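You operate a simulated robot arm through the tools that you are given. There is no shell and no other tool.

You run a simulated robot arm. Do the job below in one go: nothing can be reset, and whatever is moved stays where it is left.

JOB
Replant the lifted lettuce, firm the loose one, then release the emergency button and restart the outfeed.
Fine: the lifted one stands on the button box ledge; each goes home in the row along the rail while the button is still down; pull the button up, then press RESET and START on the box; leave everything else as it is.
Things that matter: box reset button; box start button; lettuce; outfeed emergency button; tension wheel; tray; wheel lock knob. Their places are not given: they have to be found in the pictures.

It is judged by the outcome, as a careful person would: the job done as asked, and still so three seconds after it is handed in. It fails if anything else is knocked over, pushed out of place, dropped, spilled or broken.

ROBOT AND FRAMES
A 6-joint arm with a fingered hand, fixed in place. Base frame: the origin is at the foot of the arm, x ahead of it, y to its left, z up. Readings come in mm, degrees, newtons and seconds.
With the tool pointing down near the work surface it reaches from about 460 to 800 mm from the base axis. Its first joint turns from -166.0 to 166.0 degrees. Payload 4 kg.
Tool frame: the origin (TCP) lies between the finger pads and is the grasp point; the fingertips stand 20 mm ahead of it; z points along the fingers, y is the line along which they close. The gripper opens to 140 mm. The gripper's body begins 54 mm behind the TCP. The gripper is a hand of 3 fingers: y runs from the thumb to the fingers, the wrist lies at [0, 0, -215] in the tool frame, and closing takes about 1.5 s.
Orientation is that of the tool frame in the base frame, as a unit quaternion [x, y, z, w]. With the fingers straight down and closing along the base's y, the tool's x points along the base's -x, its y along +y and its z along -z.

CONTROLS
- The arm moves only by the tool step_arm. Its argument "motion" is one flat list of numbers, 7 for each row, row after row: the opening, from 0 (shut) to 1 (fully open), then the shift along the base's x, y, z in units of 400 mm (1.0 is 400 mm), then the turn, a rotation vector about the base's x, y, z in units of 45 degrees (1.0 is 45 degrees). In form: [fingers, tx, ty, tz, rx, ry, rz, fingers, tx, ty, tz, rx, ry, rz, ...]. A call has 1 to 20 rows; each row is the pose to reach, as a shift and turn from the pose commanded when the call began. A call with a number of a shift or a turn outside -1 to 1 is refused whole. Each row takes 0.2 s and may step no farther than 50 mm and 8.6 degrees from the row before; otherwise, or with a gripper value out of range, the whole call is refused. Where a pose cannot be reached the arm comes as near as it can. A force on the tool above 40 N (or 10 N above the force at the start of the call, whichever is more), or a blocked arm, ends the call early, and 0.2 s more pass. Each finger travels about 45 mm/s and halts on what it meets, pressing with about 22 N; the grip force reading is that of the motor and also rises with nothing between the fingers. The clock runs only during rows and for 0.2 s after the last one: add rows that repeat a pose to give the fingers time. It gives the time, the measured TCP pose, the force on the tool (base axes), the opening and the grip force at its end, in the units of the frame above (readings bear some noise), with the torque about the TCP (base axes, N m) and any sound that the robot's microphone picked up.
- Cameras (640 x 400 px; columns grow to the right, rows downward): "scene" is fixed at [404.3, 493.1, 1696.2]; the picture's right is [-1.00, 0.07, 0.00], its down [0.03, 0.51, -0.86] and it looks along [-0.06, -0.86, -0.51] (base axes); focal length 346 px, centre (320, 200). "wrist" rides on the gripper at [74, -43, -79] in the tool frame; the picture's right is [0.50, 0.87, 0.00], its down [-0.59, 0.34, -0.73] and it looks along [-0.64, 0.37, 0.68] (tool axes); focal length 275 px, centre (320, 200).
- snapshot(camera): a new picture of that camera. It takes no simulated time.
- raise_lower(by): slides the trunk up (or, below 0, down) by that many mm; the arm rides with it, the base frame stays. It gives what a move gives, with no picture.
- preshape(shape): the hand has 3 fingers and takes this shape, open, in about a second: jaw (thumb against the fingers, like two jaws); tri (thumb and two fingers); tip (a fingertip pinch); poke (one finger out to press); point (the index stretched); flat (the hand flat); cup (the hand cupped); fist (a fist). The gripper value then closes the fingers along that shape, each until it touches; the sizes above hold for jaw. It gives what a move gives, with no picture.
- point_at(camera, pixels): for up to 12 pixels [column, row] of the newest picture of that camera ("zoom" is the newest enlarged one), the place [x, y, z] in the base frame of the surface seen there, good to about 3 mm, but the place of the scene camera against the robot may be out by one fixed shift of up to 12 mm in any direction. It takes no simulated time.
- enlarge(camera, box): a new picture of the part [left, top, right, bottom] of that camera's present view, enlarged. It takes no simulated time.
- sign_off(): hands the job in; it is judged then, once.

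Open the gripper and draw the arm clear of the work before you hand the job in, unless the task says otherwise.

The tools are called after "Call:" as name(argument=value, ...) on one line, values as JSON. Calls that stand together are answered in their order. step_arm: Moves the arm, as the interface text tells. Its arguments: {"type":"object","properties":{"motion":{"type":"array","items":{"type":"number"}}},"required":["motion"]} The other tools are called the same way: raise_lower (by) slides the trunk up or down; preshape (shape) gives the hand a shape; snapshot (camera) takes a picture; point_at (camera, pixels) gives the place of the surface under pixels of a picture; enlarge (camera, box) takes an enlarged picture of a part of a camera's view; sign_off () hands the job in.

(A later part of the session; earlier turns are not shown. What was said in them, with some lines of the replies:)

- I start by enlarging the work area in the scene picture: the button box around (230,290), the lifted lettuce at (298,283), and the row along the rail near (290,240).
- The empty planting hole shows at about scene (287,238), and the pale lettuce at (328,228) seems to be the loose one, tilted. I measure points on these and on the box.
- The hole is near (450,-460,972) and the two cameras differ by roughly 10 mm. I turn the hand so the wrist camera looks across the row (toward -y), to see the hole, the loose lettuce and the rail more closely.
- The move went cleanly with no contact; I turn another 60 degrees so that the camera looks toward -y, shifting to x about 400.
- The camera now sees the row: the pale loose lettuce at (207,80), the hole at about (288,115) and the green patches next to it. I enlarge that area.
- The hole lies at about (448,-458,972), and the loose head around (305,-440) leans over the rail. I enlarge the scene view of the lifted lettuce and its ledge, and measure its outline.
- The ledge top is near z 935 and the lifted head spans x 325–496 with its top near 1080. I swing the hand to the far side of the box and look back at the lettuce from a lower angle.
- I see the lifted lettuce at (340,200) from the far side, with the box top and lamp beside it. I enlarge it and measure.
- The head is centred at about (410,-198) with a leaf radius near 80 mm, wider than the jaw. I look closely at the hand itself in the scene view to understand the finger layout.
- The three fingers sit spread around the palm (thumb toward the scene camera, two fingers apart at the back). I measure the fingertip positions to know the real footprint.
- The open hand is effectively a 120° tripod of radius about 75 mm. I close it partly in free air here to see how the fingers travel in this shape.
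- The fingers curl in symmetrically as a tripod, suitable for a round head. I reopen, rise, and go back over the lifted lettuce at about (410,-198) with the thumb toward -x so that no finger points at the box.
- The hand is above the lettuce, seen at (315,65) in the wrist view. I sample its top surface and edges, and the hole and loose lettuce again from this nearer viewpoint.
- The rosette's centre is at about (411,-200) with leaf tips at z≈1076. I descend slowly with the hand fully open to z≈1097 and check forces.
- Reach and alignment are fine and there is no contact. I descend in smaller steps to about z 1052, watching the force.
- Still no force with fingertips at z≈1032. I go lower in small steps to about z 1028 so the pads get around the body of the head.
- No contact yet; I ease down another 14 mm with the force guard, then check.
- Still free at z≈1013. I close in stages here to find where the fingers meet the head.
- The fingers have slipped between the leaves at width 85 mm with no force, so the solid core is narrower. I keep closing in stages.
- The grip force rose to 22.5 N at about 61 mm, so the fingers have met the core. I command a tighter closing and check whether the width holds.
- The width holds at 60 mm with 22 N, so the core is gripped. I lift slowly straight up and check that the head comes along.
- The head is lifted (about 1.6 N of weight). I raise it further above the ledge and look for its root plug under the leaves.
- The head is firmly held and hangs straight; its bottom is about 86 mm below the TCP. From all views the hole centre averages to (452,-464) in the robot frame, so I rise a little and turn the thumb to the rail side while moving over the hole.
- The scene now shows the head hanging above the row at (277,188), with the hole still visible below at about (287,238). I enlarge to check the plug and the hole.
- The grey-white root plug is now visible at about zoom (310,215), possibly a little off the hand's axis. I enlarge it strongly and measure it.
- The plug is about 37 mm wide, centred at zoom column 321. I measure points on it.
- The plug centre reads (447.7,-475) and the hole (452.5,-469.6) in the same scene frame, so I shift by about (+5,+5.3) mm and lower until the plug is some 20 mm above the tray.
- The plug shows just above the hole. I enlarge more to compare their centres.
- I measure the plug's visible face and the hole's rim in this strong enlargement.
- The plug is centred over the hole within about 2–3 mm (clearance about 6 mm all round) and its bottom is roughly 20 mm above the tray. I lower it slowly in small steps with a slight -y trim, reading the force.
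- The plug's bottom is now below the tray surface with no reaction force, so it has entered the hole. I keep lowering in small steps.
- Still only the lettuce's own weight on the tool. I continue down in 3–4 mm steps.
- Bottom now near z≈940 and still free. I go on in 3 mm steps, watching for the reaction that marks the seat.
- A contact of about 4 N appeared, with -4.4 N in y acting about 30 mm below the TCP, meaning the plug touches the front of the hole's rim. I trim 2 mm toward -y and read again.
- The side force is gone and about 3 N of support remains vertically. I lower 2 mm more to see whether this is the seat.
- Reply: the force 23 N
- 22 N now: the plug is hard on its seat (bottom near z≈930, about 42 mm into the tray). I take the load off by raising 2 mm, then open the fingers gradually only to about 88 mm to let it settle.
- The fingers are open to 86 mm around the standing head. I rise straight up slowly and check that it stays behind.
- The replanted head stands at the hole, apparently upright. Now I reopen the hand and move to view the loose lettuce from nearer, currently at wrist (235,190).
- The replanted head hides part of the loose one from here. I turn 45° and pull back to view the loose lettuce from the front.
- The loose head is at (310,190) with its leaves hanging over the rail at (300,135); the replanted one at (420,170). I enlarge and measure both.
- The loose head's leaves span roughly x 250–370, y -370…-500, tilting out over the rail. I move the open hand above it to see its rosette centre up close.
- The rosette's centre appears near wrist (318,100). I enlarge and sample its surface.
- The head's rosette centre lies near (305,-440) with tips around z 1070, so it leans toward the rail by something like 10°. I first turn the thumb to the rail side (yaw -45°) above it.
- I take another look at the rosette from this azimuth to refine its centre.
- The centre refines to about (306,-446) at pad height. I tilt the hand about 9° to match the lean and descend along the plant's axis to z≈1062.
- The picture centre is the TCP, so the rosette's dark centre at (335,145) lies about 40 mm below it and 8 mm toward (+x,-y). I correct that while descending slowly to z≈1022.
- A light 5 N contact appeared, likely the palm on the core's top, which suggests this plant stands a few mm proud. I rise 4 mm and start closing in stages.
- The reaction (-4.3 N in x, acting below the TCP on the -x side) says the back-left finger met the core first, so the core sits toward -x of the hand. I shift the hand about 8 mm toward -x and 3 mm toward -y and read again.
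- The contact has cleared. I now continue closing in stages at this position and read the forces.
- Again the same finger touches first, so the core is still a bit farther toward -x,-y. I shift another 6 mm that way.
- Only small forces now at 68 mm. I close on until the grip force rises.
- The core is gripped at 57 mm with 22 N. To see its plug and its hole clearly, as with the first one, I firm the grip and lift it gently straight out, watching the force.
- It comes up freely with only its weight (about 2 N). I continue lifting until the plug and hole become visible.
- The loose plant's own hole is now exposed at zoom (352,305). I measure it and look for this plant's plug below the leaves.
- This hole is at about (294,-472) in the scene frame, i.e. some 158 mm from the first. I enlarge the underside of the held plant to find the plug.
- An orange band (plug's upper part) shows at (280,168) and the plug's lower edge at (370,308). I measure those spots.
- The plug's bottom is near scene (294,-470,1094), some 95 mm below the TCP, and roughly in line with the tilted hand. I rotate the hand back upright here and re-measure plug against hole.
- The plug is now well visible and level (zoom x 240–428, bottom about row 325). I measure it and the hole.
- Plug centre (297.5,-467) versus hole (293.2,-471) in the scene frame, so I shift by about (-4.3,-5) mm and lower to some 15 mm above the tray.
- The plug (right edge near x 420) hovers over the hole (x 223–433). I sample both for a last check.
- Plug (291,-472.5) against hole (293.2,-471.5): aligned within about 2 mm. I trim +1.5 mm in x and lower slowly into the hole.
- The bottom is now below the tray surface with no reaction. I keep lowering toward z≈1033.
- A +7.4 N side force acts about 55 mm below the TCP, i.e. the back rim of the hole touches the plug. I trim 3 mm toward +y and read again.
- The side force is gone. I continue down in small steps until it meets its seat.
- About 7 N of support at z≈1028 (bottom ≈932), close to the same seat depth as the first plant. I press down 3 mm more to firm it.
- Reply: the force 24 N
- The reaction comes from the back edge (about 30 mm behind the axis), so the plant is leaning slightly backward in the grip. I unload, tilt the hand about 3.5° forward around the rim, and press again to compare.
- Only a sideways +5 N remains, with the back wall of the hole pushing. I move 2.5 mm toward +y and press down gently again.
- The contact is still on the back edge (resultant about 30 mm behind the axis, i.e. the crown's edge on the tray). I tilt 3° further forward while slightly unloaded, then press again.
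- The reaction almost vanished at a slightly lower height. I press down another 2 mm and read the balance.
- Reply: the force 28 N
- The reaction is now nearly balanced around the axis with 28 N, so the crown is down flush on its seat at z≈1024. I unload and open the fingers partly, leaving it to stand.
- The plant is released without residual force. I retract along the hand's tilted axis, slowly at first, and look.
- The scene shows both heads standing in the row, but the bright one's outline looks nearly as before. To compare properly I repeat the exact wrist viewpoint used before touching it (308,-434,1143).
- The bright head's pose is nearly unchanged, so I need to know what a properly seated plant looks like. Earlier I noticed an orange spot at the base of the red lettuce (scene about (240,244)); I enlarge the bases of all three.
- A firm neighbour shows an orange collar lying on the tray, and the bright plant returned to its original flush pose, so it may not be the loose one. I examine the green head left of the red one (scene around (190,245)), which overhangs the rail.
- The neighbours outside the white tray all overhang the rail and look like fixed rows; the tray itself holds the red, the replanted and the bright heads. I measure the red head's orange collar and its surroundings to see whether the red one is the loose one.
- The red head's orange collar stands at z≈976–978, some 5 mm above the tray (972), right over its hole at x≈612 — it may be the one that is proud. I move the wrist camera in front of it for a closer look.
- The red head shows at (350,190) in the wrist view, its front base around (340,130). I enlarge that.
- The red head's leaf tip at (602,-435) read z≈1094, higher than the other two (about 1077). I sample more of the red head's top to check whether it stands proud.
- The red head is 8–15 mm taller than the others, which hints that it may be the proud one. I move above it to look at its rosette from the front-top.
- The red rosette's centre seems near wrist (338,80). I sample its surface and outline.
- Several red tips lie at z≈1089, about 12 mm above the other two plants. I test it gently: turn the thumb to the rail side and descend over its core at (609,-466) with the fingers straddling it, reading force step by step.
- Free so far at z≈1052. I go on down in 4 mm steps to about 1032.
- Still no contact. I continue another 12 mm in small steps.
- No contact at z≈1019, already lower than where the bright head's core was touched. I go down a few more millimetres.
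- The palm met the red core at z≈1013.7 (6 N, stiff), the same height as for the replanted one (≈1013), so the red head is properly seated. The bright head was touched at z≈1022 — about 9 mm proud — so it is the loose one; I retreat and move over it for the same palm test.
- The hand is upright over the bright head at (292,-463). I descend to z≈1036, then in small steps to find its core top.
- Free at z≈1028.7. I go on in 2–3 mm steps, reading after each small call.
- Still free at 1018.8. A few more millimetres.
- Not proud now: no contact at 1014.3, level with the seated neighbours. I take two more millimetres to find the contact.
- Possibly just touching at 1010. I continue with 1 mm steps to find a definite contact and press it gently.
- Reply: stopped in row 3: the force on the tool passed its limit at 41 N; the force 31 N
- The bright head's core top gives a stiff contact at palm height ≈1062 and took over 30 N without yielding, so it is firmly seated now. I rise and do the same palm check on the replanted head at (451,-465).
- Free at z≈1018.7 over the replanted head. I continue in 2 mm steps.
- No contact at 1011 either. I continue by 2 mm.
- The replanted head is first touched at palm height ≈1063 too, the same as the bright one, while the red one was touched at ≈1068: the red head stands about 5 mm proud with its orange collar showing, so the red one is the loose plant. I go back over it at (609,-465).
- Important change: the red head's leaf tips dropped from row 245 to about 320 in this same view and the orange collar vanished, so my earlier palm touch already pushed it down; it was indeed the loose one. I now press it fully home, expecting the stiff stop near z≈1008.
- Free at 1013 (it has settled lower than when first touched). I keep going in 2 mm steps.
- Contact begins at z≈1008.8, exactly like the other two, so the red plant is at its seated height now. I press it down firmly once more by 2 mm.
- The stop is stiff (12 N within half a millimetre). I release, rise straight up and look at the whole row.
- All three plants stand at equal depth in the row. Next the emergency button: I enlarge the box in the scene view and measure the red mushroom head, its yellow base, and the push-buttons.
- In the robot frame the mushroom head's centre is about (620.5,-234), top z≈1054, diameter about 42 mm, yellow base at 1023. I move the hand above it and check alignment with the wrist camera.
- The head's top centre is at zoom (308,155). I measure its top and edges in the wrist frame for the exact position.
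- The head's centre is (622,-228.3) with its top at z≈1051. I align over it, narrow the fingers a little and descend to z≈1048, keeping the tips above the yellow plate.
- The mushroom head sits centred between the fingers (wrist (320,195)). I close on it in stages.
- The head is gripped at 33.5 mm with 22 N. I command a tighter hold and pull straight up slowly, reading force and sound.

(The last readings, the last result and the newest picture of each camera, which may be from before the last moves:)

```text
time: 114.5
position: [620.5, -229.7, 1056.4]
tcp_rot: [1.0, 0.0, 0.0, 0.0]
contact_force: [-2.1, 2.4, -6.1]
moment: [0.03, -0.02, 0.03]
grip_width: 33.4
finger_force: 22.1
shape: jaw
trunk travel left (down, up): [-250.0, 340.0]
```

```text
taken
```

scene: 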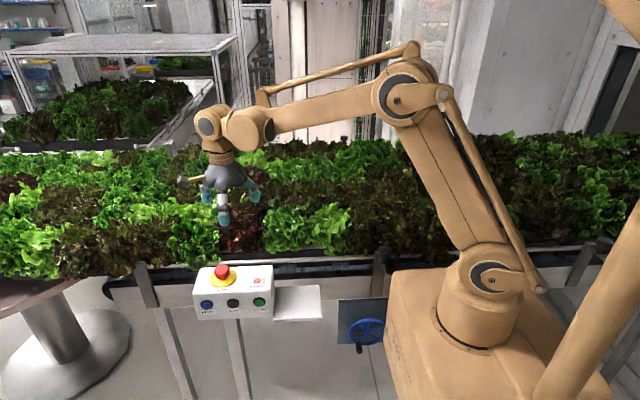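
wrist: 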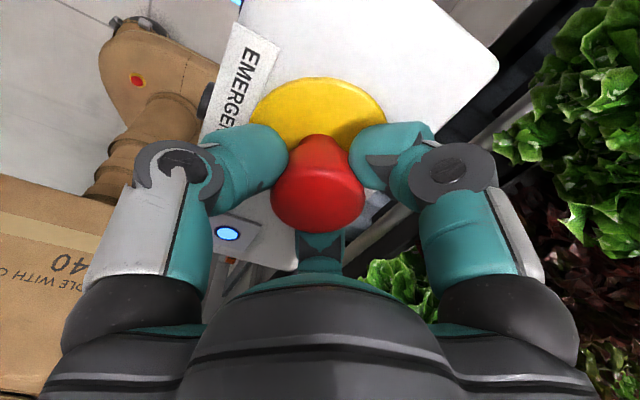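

The lamp changed from red to blue, so the emergency button has been pulled free. I open the fingers gently and check that it stays up.

Call:
step_arm(motion=[0.3, 0, 0, 0, 0, 0, 0, 0.45, 0, 0, 0, 0, 0, 0, 0.6, 0, 0, 0, 0, 0, 0, 0.7, 0, 0, 0, 0, 0, 0, 0.75, 0, 0, 0, 0, 0, 0, 0.75, 0, 0, 0, 0, 0, 0])

Call:
snapshot(camera="wrist")

```text
time: 115.9
position: [620.9, -229.6, 1056.9]
tcp_rot: [1.0, 0.0, 0.0, -0.001]
contact_force: [-0.2, -0.1, 1.0]
moment: [0.0, 0.04, 0.01]
grip_width: 104.5
finger_force: 0.2
shape: jaw
trunk travel left (down, up): [-250.0, 340.0]
```

```text
taken
```

wrist: 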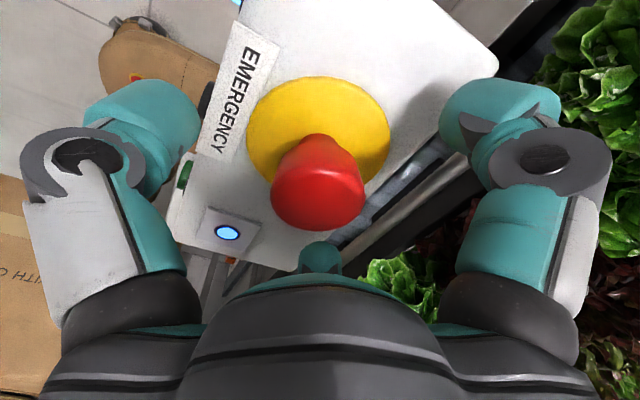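

The button stays up and the lamp stays blue. I rise clear of it, move out in front of the box, and take the poke shape to inspect it.

Call:
step_arm(motion=[0.75, 0, 0, 0.05, 0, 0, 0, 0.75, 0, 0, 0.13, 0, 0, 0, 0.75, 0, 0.03, 0.22, 0, 0, 0, 0.75, 0, 0.1, 0.28, 0, 0, 0, 0.75, 0, 0.2, 0.32, 0, 0, 0, 0.75, 0, 0.3, 0.34, 0, 0, 0, 0.75, 0, 0.38, 0.34, 0, 0, 0, 0.75, 0, 0.42, 0.34, 0, 0, 0])

Call:
preshape(shape="poke")

Call:
snapshot(camera="wrist")

Call:
enlarge(camera="scene", box=[160, 180, 320, 330])

```text
time: 117.7
position: [620.4, -62.4, 1192.4]
tcp_rot: [1.0, 0.0, 0.0, -0.002]
contact_force: [0.5, -0.2, 0.7]
moment: [0.01, 0.01, 0.0]
grip_width: 104.5
finger_force: 0.2
shape: jaw
trunk travel left (down, up): [-250.0, 340.0]
```

```text
time: 118.6
position: [622.5, -63.4, 1192.1]
tcp_rot: [1.0, 0.0, 0.0, -0.001]
contact_force: [-0.2, -0.1, -0.3]
moment: [-0.01, -0.01, -0.01]
grip_width: 0.0
finger_force: 0.1
shape: poke
trunk travel left (down, up): [-250.0, 340.0]
```

```text
taken
```

wrist: 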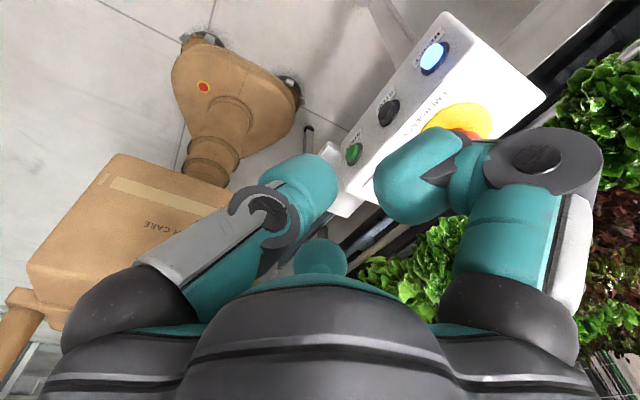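

```text
2.67 times, centred on (240, 255) of scene
```

zoom: 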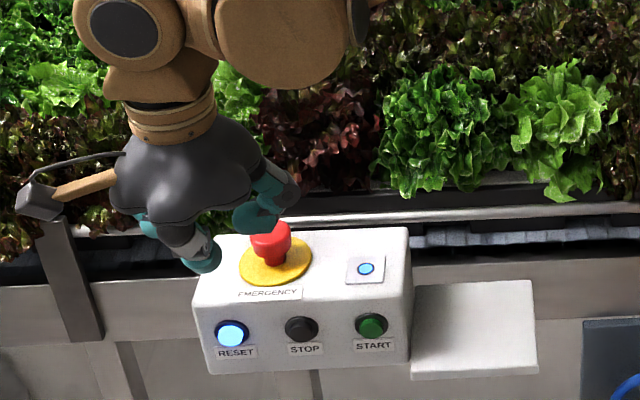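

The RESET button now glows blue, inviting a press, and the emergency head stands raised on its neck. I measure the fingers in this poke shape to know which one protrudes.

Call:
point_at(camera="wrist", pixels=[[318, 178], [300, 175], [330, 190], [405, 195], [430, 170], [390, 190], [322, 255], [310, 245], [340, 255], [280, 200], [450, 150], [325, 175]])

Call:
enlarge(camera="scene", box=[185, 220, 265, 290])

```text
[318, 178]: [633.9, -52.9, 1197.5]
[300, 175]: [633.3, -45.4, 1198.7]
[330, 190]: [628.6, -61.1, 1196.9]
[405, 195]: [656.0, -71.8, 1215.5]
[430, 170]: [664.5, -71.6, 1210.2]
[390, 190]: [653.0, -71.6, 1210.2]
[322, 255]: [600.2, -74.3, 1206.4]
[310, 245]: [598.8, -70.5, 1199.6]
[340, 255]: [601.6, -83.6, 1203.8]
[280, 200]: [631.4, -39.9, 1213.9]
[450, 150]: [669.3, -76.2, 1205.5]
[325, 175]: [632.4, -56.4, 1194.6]
```

```text
5.71 times, centred on (225, 255) of scene
```

zoom: 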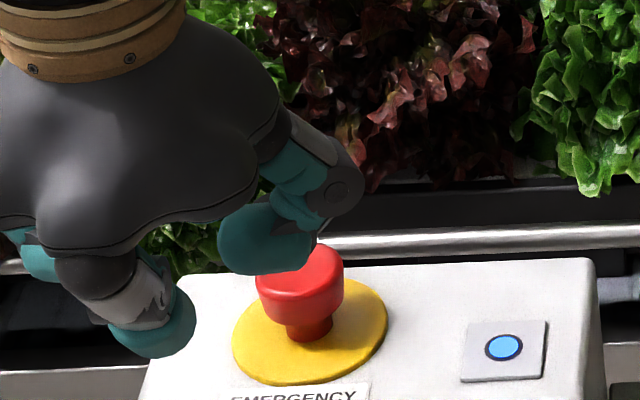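

The thumb slants inward with its tip near the tool axis while the other two are curled back. I measure its lowest point from the scene side.

Call:
point_at(camera="zoom", pixels=[[155, 352], [170, 345], [140, 345], [185, 330], [155, 335], [155, 315], [120, 330], [270, 270], [235, 240], [30, 260], [190, 310], [175, 353]])

```text
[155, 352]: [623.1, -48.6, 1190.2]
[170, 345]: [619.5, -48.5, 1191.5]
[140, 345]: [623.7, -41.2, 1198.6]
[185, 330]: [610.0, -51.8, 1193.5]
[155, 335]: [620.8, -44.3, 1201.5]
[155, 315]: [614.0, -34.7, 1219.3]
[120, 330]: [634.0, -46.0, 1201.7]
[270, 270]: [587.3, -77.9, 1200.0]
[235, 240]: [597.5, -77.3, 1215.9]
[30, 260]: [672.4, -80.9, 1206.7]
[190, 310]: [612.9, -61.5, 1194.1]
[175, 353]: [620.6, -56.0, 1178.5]
```

The thumb tip protrudes about 15–20 mm ahead of the TCP near the tool axis, well ahead of the others. I tilt the hand about 60° so that the thumb points toward the box front, staying well in front of the box.

Call:
step_arm(motion=[0, 0, 0.02, 0, -0.18, 0, 0, 0, 0.02, 0.04, -0.02, -0.36, 0, 0, 0, 0.04, 0.06, -0.05, -0.54, 0, 0, 0, 0.06, 0.08, -0.08, -0.72, 0, 0, 0, 0.08, 0.09, -0.11, -0.9, 0, 0, 0, 0.09, 0.09, -0.15, -1.0, 0, 0, 0, 0.09, 0.09, -0.15, -1.0, 0, 0])

Call:
snapshot(camera="scene")

```text
time: 120.2
position: [658.1, -25.5, 1131.9]
tcp_rot: [0.924, 0.0, 0.0, 0.383]
contact_force: [0.1, 0.1, 0.2]
moment: [0.03, 0.01, 0.0]
grip_width: 0.2
finger_force: 21.8
shape: jaw
trunk travel left (down, up): [-250.0, 340.0]
```

```text
taken
```

scene: 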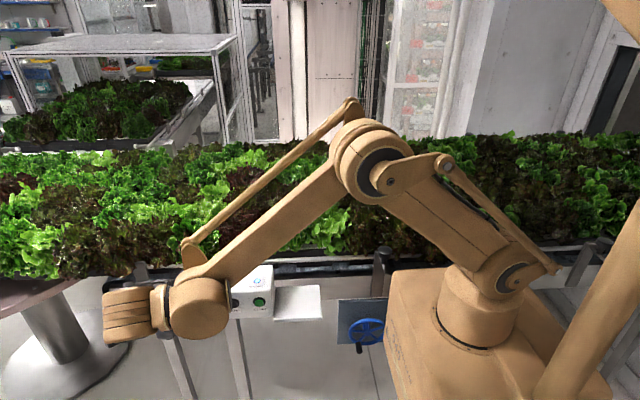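

The arm blocks the scene view, and the hand now reports the closed jaw shape. I look through the wrist camera at the fingers and the box.

Call:
snapshot(camera="wrist")

```text
taken
```

wrist: 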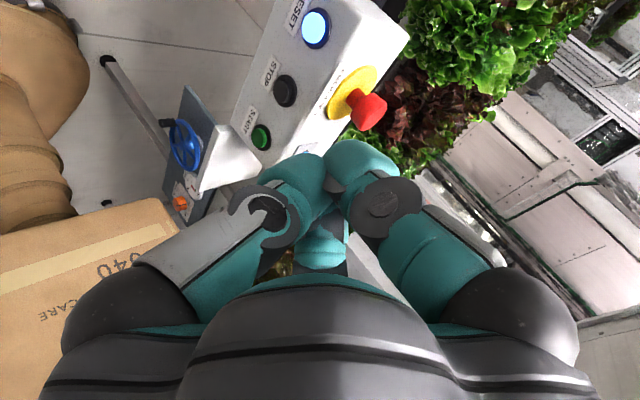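

With value 0 the hand closed into a three-finger point. A single finger is more precise, so I take the poke shape again and hold it with value 1 to see what it does.

Call:
preshape(shape="poke")

Call:
step_arm(motion=[1, 0, 0, 0, 0, 0, 0, 1, 0, 0, 0, 0, 0, 0])

Call:
snapshot(camera="wrist")

```text
time: 121.1
position: [657.9, -26.6, 1132.9]
tcp_rot: [0.924, 0.0, 0.0, 0.382]
contact_force: [-0.3, 0.8, 0.3]
moment: [-0.02, -0.02, 0.03]
grip_width: 0.0
finger_force: 0.0
shape: poke
trunk travel left (down, up): [-250.0, 340.0]
```

```text
time: 121.7
position: [659.0, -25.9, 1133.5]
tcp_rot: [0.924, -0.001, 0.0, 0.383]
contact_force: [-0.5, -1.1, 0.6]
moment: [0.01, -0.04, 0.01]
grip_width: 0.0
finger_force: 0.1
shape: poke
trunk travel left (down, up): [-250.0, 340.0]
```

```text
taken
```

wrist: 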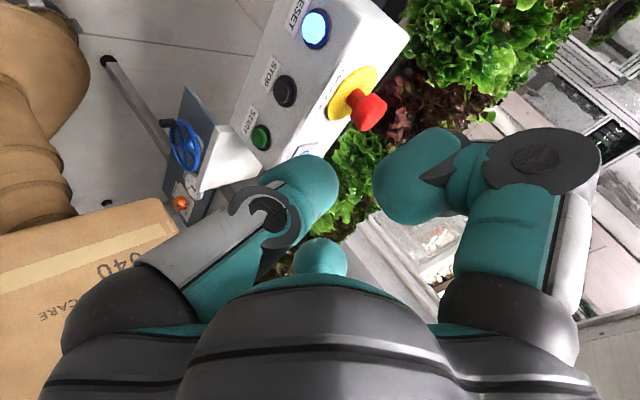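

The poke shape holds with value 1. I measure the three buttons from the wrist camera.

Call:
point_at(camera="wrist", pixels=[[316, 28], [314, 26], [318, 31], [285, 90], [261, 137], [259, 135], [263, 139], [368, 110], [320, 60], [300, 120]])

Call:
enlarge(camera="wrist", box=[220, 0, 420, 160])

```text
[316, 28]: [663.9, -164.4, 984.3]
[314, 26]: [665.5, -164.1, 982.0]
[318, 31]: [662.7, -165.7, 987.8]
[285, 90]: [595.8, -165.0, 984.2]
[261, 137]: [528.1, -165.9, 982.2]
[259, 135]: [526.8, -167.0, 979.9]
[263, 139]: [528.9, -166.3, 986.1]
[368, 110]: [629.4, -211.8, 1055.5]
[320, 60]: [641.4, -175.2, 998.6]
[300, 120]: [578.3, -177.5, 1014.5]
```

```text
2.50 times, centred on (320, 80) of wrist
```

zoom: 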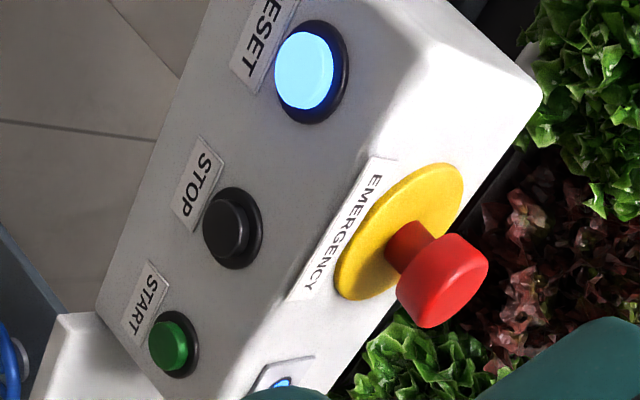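

RESET's cap centre is (664.5,-165,983) and START's is (527,-166,982). I tilt 15° more and approach to about 35 mm in front of RESET.

Call:
step_arm(motion=[1, 0.005, -0.03, -0.08, -0.12, 0, 0, 1, 0.01, -0.08, -0.16, -0.24, 0, 0, 1, 0.015, -0.13, -0.24, -0.333, 0, 0, 1, 0.015, -0.18, -0.3, -0.333, 0, 0, 1, 0.015, -0.22, -0.34, -0.333, 0, 0, 1, 0.015, -0.22, -0.34, -0.333, 0, 0])

Call:
snapshot(camera="wrist")

Call:
snapshot(camera="scene")

```text
time: 123.1
position: [664.1, -113.9, 996.7]
tcp_rot: [0.866, 0.0, 0.0, 0.5]
contact_force: [-0.5, -0.2, 0.4]
moment: [0.03, 0.01, -0.01]
grip_width: 0.0
finger_force: 0.0
shape: poke
trunk travel left (down, up): [-250.0, 340.0]
```

```text
taken
```

wrist: 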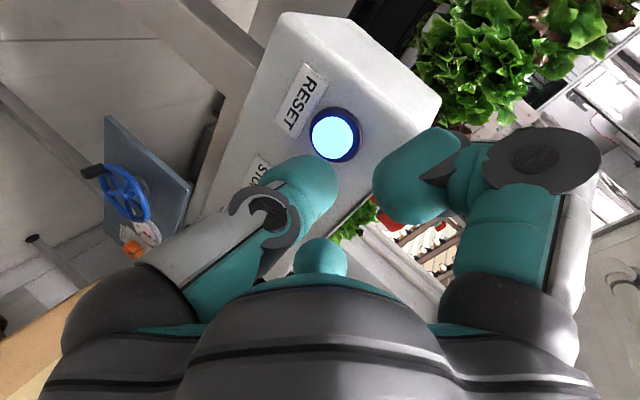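

```text
taken
```

scene: 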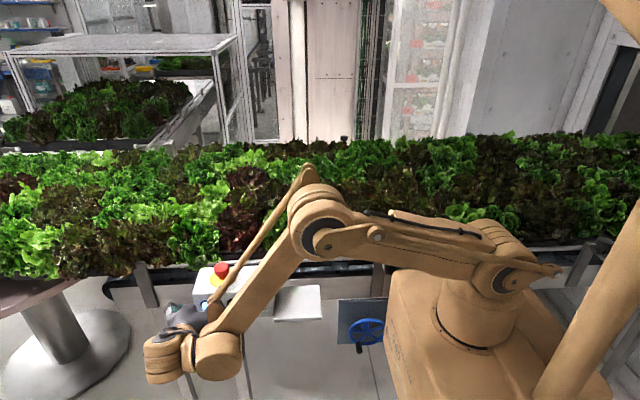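

RESET is at (336,135) just ahead of the thumb tip at about (320,180). I measure the tip itself to verify the aim before pressing.

Call:
point_at(camera="wrist", pixels=[[325, 165], [335, 180], [330, 195], [310, 165], [320, 180], [300, 175], [336, 135], [330, 130], [342, 140], [338, 172], [337, 188], [322, 205]])

Call:
enlarge(camera="wrist", box=[230, 90, 430, 250])

```text
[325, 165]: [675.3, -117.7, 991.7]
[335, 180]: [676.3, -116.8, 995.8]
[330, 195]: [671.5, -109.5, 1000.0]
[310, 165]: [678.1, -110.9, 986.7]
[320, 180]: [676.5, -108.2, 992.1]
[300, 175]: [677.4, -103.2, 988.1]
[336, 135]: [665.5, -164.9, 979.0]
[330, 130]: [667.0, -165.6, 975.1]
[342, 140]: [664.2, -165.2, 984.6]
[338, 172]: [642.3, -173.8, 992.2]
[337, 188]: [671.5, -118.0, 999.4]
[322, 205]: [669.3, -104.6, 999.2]
```

```text
2.50 times, centred on (330, 170) of wrist
```

zoom: 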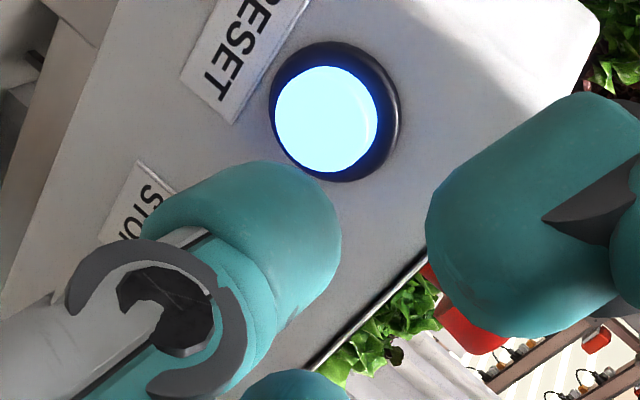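

The thumb tip's front is about 8 mm ahead of the TCP in -y and some 9 mm above RESET's centre. I lower 9 mm and advance to just short of the cap.

Call:
step_arm(motion=[1, 0, 0, -0.0225, 0, 0, 0, 1, 0, -0.04, -0.0225, 0, 0, 0, 1, 0, -0.08, -0.0225, 0, 0, 0, 1, 0, -0.095, -0.0225, 0, 0, 0, 1, 0, -0.095, -0.0225, 0, 0, 0])

Call:
snapshot(camera="wrist")

Call:
enlarge(camera="wrist", box=[230, 90, 430, 250])

```text
time: 124.3
position: [663.1, -152.6, 987.6]
tcp_rot: [0.867, -0.001, 0.0, 0.499]
contact_force: [0.3, -0.1, 0.2]
moment: [-0.02, 0.01, -0.02]
grip_width: 0.0
finger_force: 0.1
shape: poke
trunk travel left (down, up): [-250.0, 340.0]
```

```text
taken
```

wrist: 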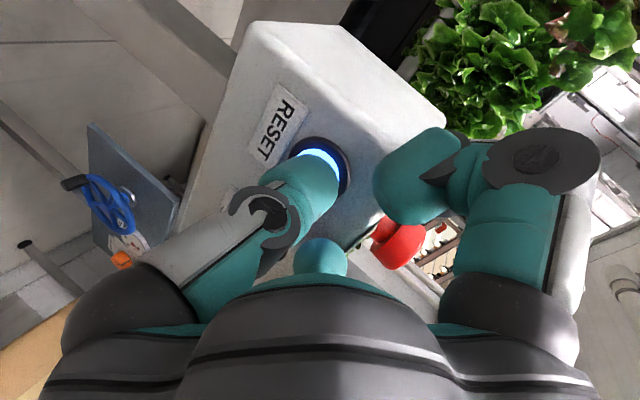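

```text
2.50 times, centred on (330, 170) of wrist
```

zoom: 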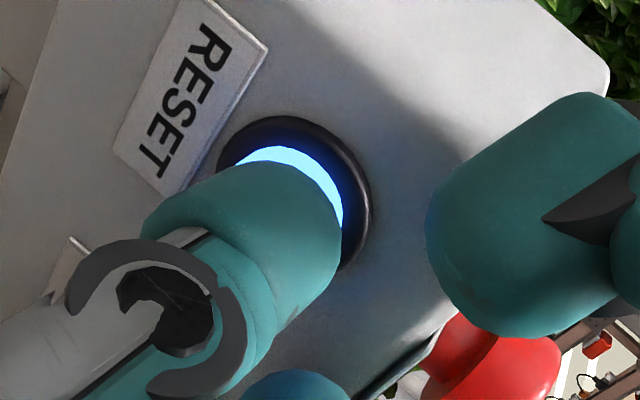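

The tip is right at the RESET cap. I press forward in 2 mm steps up to about 8 mm.

Call:
step_arm(motion=[1, 0, -0.005, 0, 0, 0, 0, 1, 0, -0.01, 0, 0, 0, 0, 1, 0, -0.015, 0, 0, 0, 0, 1, 0, -0.02, 0, 0, 0, 0, 1, 0, -0.02, 0, 0, 0, 0])

Call:
snapshot(camera="wrist")

```text
time: 125.5
position: [665.2, -158.4, 989.0]
tcp_rot: [0.866, 0.002, 0.0, 0.5]
contact_force: [1.1, 9.6, 1.3]
moment: [0.1, -0.01, 0.03]
grip_width: 0.0
finger_force: 0.1
shape: poke
trunk travel left (down, up): [-250.0, 340.0]
heard: click
```

```text
taken
```

wrist: 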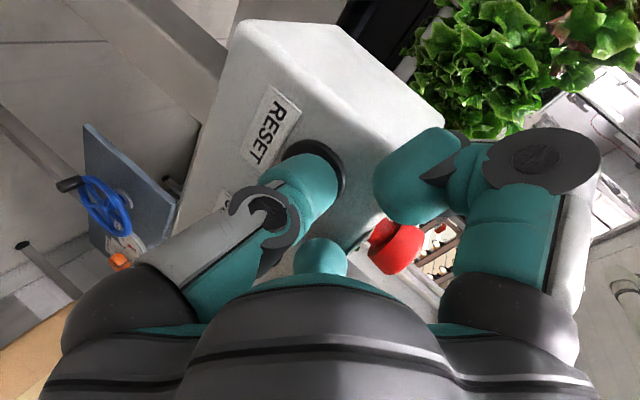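

A click was heard at 9.6 N, so RESET was pressed. I back straight off about 50 mm and look at the lamps.

Call:
step_arm(motion=[1, 0, 0.03, 0, 0, 0, 0, 1, 0, 0.08, 0, 0, 0, 0, 1, 0, 0.13, 0, 0, 0, 0, 1, 0, 0.15, 0.02, 0, 0, 0, 1, 0, 0.15, 0.02, 0, 0, 0])

Call:
snapshot(camera="wrist")

Call:
enlarge(camera="scene", box=[130, 240, 310, 400])

```text
time: 126.7
position: [663.1, -100.5, 997.0]
tcp_rot: [0.866, 0.001, 0.0, 0.5]
contact_force: [-0.5, -1.0, 0.4]
moment: [-0.01, -0.01, -0.02]
grip_width: 0.1
finger_force: 0.1
shape: poke
trunk travel left (down, up): [-250.0, 340.0]
```

```text
taken
```

wrist: 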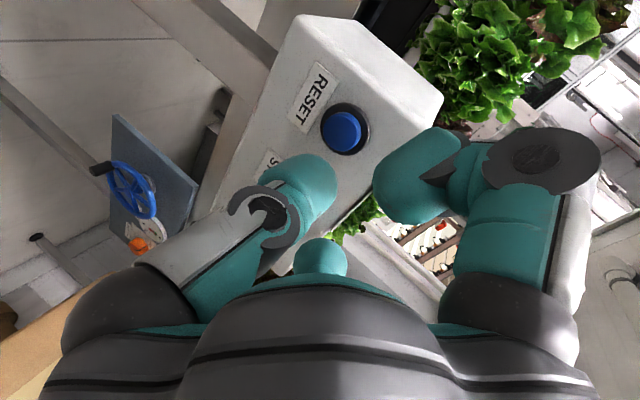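

```text
2.50 times, centred on (220, 320) of scene
```

zoom: 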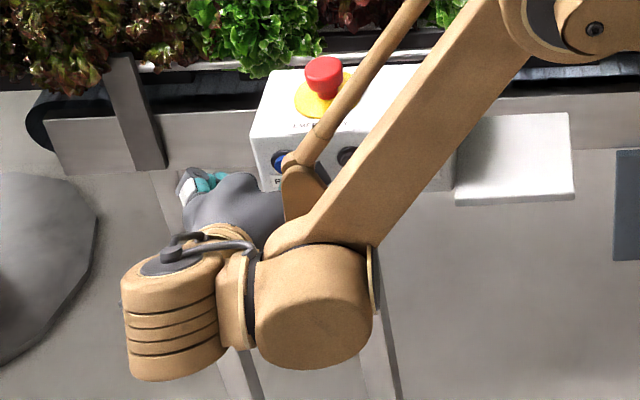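

RESET's lamp went out, so the reset was accepted. I slide the hand sideways at this distance to START (x≈527).

Call:
step_arm(motion=[1, -0.09, 0.01, 0, 0, 0, 0, 1, -0.19, 0.02, 0, 0, 0, 0, 1, -0.29, 0.02, 0, 0, 0, 0, 1, -0.343, 0, -0.01, 0, 0, 0, 1, -0.343, -0.02, -0.022, 0, 0, 0, 1, -0.343, -0.02, -0.022, 0, 0, 0])

Call:
snapshot(camera="wrist")

Call:
enlarge(camera="wrist", box=[230, 90, 430, 250])

```text
time: 128.1
position: [525.8, -109.0, 985.8]
tcp_rot: [0.867, 0.0, 0.001, 0.499]
contact_force: [0.5, 0.4, 0.3]
moment: [-0.01, 0.0, 0.02]
grip_width: 0.2
finger_force: 0.0
shape: poke
trunk travel left (down, up): [-250.0, 340.0]
```

```text
taken
```

wrist: 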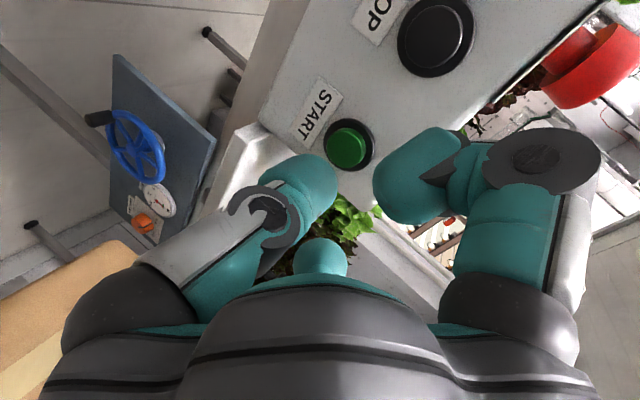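

```text
2.50 times, centred on (330, 170) of wrist
```

zoom: 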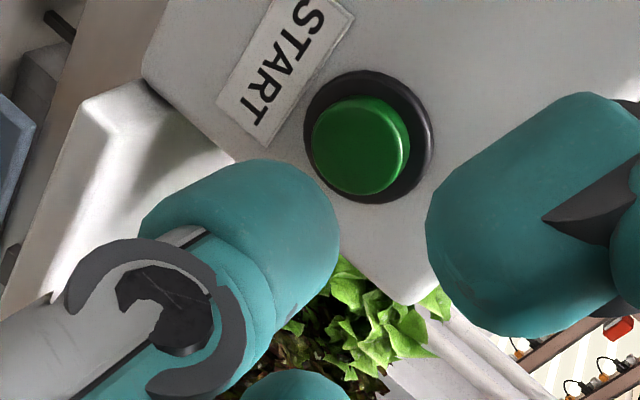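

START is at zoom (360,145), ahead of the thumb tip. I measure it to fine-tune the aim.

Call:
point_at(camera="zoom", pixels=[[360, 148], [355, 145], [365, 152], [360, 140], [360, 155], [320, 200], [330, 240], [300, 175]])

```text
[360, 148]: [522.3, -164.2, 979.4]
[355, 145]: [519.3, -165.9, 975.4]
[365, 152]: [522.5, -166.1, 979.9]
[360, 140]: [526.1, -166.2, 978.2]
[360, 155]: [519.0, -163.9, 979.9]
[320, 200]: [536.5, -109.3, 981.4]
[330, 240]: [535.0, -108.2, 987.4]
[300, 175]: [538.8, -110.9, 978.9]
```

START's centre averages (523,-166,981). I trim 2.5 mm in x and advance to just before the cap.

Call:
step_arm(motion=[1, -0.006, -0.04, 0, 0, 0, 0, 1, -0.006, -0.08, 0, 0, 0, 0, 1, -0.006, -0.105, 0, 0, 0, 0, 1, -0.006, -0.105, 0, 0, 0, 0])

Call:
snapshot(camera="wrist")

Call:
enlarge(camera="wrist", box=[230, 90, 430, 250])

```text
time: 129.1
position: [526.0, -150.3, 988.2]
tcp_rot: [0.867, 0.0, 0.0, 0.499]
contact_force: [-0.2, -0.5, -0.7]
moment: [0.01, 0.0, 0.01]
grip_width: 0.0
finger_force: 0.1
shape: poke
trunk travel left (down, up): [-250.0, 340.0]
```

```text
taken
```

wrist: 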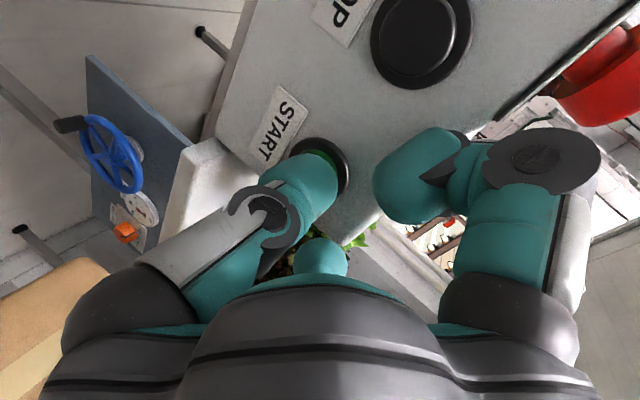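

```text
2.50 times, centred on (330, 170) of wrist
```

zoom: 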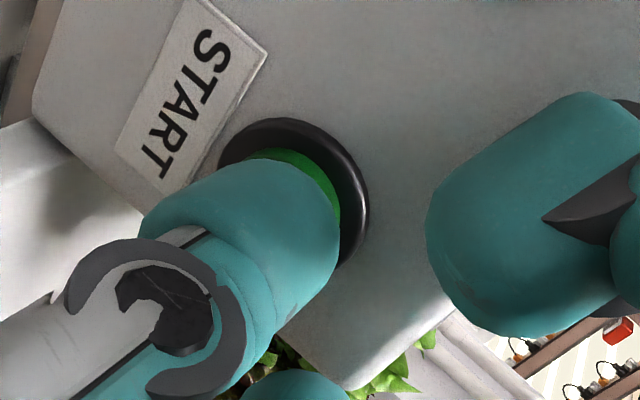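

The view matches the one just before the RESET press, with the tip centred on START and clear of STOP. I press forward in 2 mm steps.

Call:
step_arm(motion=[1, 0, -0.005, 0, 0, 0, 0, 1, 0, -0.01, 0, 0, 0, 0, 1, 0, -0.015, 0, 0, 0, 0, 1, 0, -0.02, 0, 0, 0, 0, 1, 0, -0.023, 0, 0, 0, 0, 1, 0, -0.023, 0, 0, 0, 0])

Call:
snapshot(camera="wrist")

```text
time: 130.5
position: [526.0, -158.6, 988.0]
tcp_rot: [0.866, 0.0, 0.0, 0.499]
contact_force: [-2.3, 6.1, 0.4]
moment: [0.1, 0.01, -0.06]
grip_width: 0.0
finger_force: 0.2
shape: poke
trunk travel left (down, up): [-250.0, 340.0]
heard: click
```

```text
taken
```

wrist: 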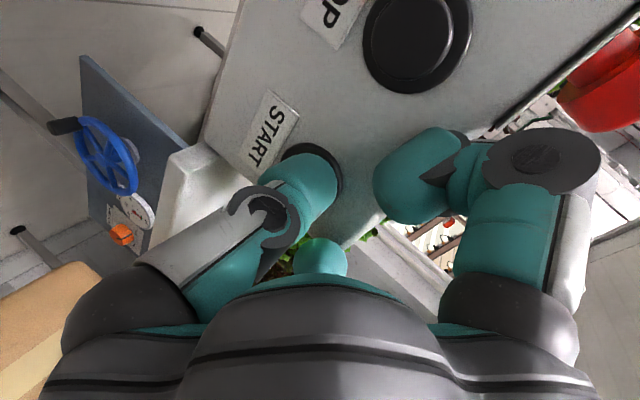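

A click was heard on START as well. I back off straight, then rise and look at the lamps and the outfeed.

Call:
step_arm(motion=[1, 0, 0.03, 0, 0, 0, 0, 1, 0, 0.08, 0, 0, 0, 0, 1, 0, 0.15, 0, 0, 0, 0, 1, 0, 0.22, 0.04, 0, 0, 0, 1, 0, 0.25, 0.12, 0, 0, 0, 1, 0.02, 0.27, 0.2, 0, 0, 0, 1, 0.04, 0.27, 0.28, 0, 0, 0])

Call:
snapshot(camera="wrist")

Call:
snapshot(camera="scene")

```text
time: 132.1
position: [539.6, -50.3, 1099.2]
tcp_rot: [0.866, 0.0, 0.0, 0.5]
contact_force: [0.7, 0.7, 0.6]
moment: [-0.02, 0.0, 0.01]
grip_width: 0.1
finger_force: 0.1
shape: poke
trunk travel left (down, up): [-250.0, 340.0]
```

```text
taken
```

wrist: 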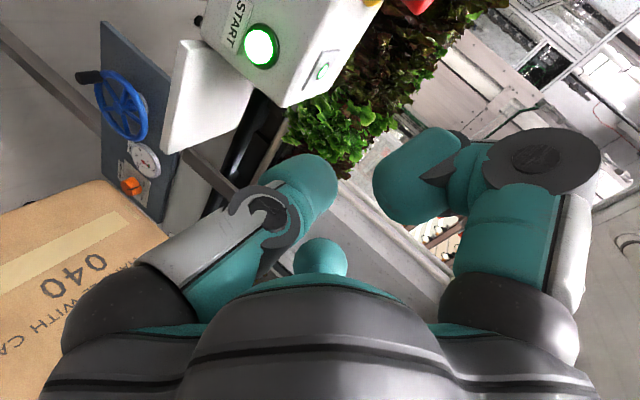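

```text
taken
```

scene: 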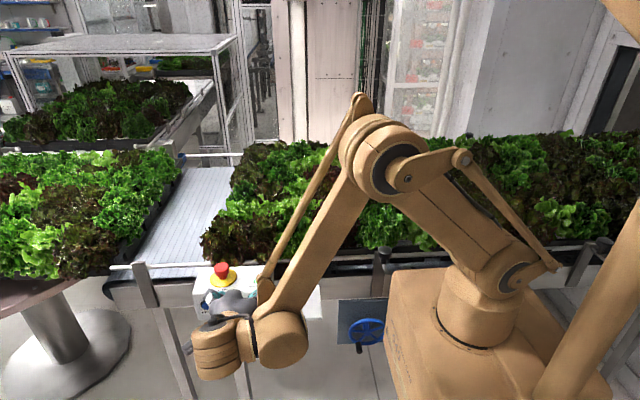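

The conveyor is running (the rows have moved and a gap shows at scene (180,210)) and START is lit green. I raise the arm, bring the hand upright and open it, staying in front of and above the work.

Call:
step_arm(motion=[1, 0, 0.03, 0.1, 0.15, 0, 0, 1, 0, 0.05, 0.2, 0.33, 0, 0, 1, 0, 0.07, 0.3, 0.51, 0, 0, 1, 0, 0.09, 0.4, 0.69, 0, 0, 1, 0, 0.1, 0.45, 0.87, 0, 0, 1, 0, 0.1, 0.5, 1.0, 0, 0])

Call:
preshape(shape="jaw")

Call:
snapshot(camera="scene")

```text
time: 133.5
position: [540.7, -11.5, 1299.6]
tcp_rot: [0.992, 0.0, 0.0, 0.128]
contact_force: [-0.4, 0.0, -0.6]
moment: [0.0, 0.01, -0.02]
grip_width: 0.0
finger_force: 0.1
shape: poke
trunk travel left (down, up): [-250.0, 340.0]
```

```text
time: 134.4
position: [541.5, -12.3, 1298.9]
tcp_rot: [0.991, 0.0, 0.0, 0.131]
contact_force: [0.2, 0.4, 0.6]
moment: [0.04, 0.01, -0.01]
grip_width: 139.9
finger_force: 0.1
shape: jaw
trunk travel left (down, up): [-250.0, 340.0]
```

```text
taken
```

scene: 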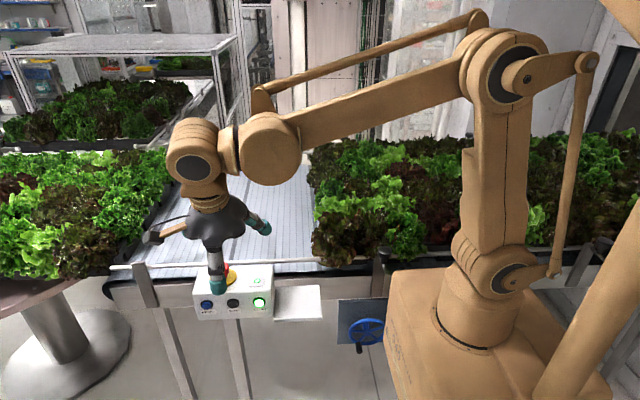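

The outfeed runs, START and the lamp glow green, the emergency head is up and the hand is open. I check the travelling row and the box once more.

Call:
enlarge(camera="scene", box=[300, 130, 480, 280])

Call:
enlarge(camera="scene", box=[180, 240, 340, 340])

```text
2.67 times, centred on (390, 205) of scene
```

zoom: 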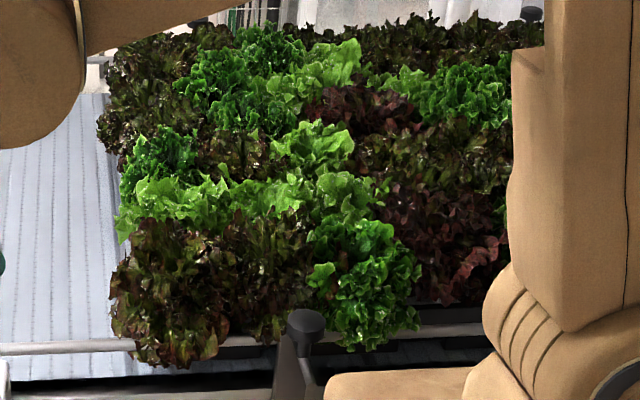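

```text
4.00 times, centred on (260, 290) of scene
```

zoom: 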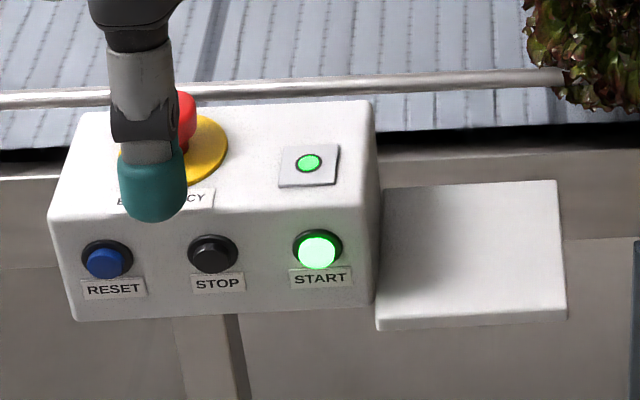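

Everything is in order: the row travels upright on the running outfeed, START and the status lamp are green, STOP is untouched, the emergency button is up, and the hand is open and clear. I hand the job in.

Call:
sign_off()

```text
The job is handed in.
```

The job is finished and handed in: both lettuces are home and the outfeed is running again. I don't have the judging result yet.

- **Lifted lettuce:** I replanted it from the ledge into the empty hole. Its core stands at the same height as its two neighbours.
- **Loose lettuce:** This was the red one, standing proud with its orange collar showing. My first light touch pushed it down, and a second press brought it to a stiff stop at the right depth. I judged it by height and stiffness, not by tilt.
- **Bright green lettuce:** I first took this one for the loose plant. I lifted it out, put it back in its own hole and pressed it down. It stands where it was to within a few millimetres and did not give under more than 30 N.
- **Emergency button:** I pulled it up after both plants were home, and it stayed up. The box lamp turned from red to blue.
- **RESET and START:** Each clicked when pressed. RESET's light went out, START and the lamp turned green, and the conveyor moved the rows along. I did not touch STOP.

The hand is open and the arm is clear of the work. I did not touch the tension wheel or the wheel lock knob.
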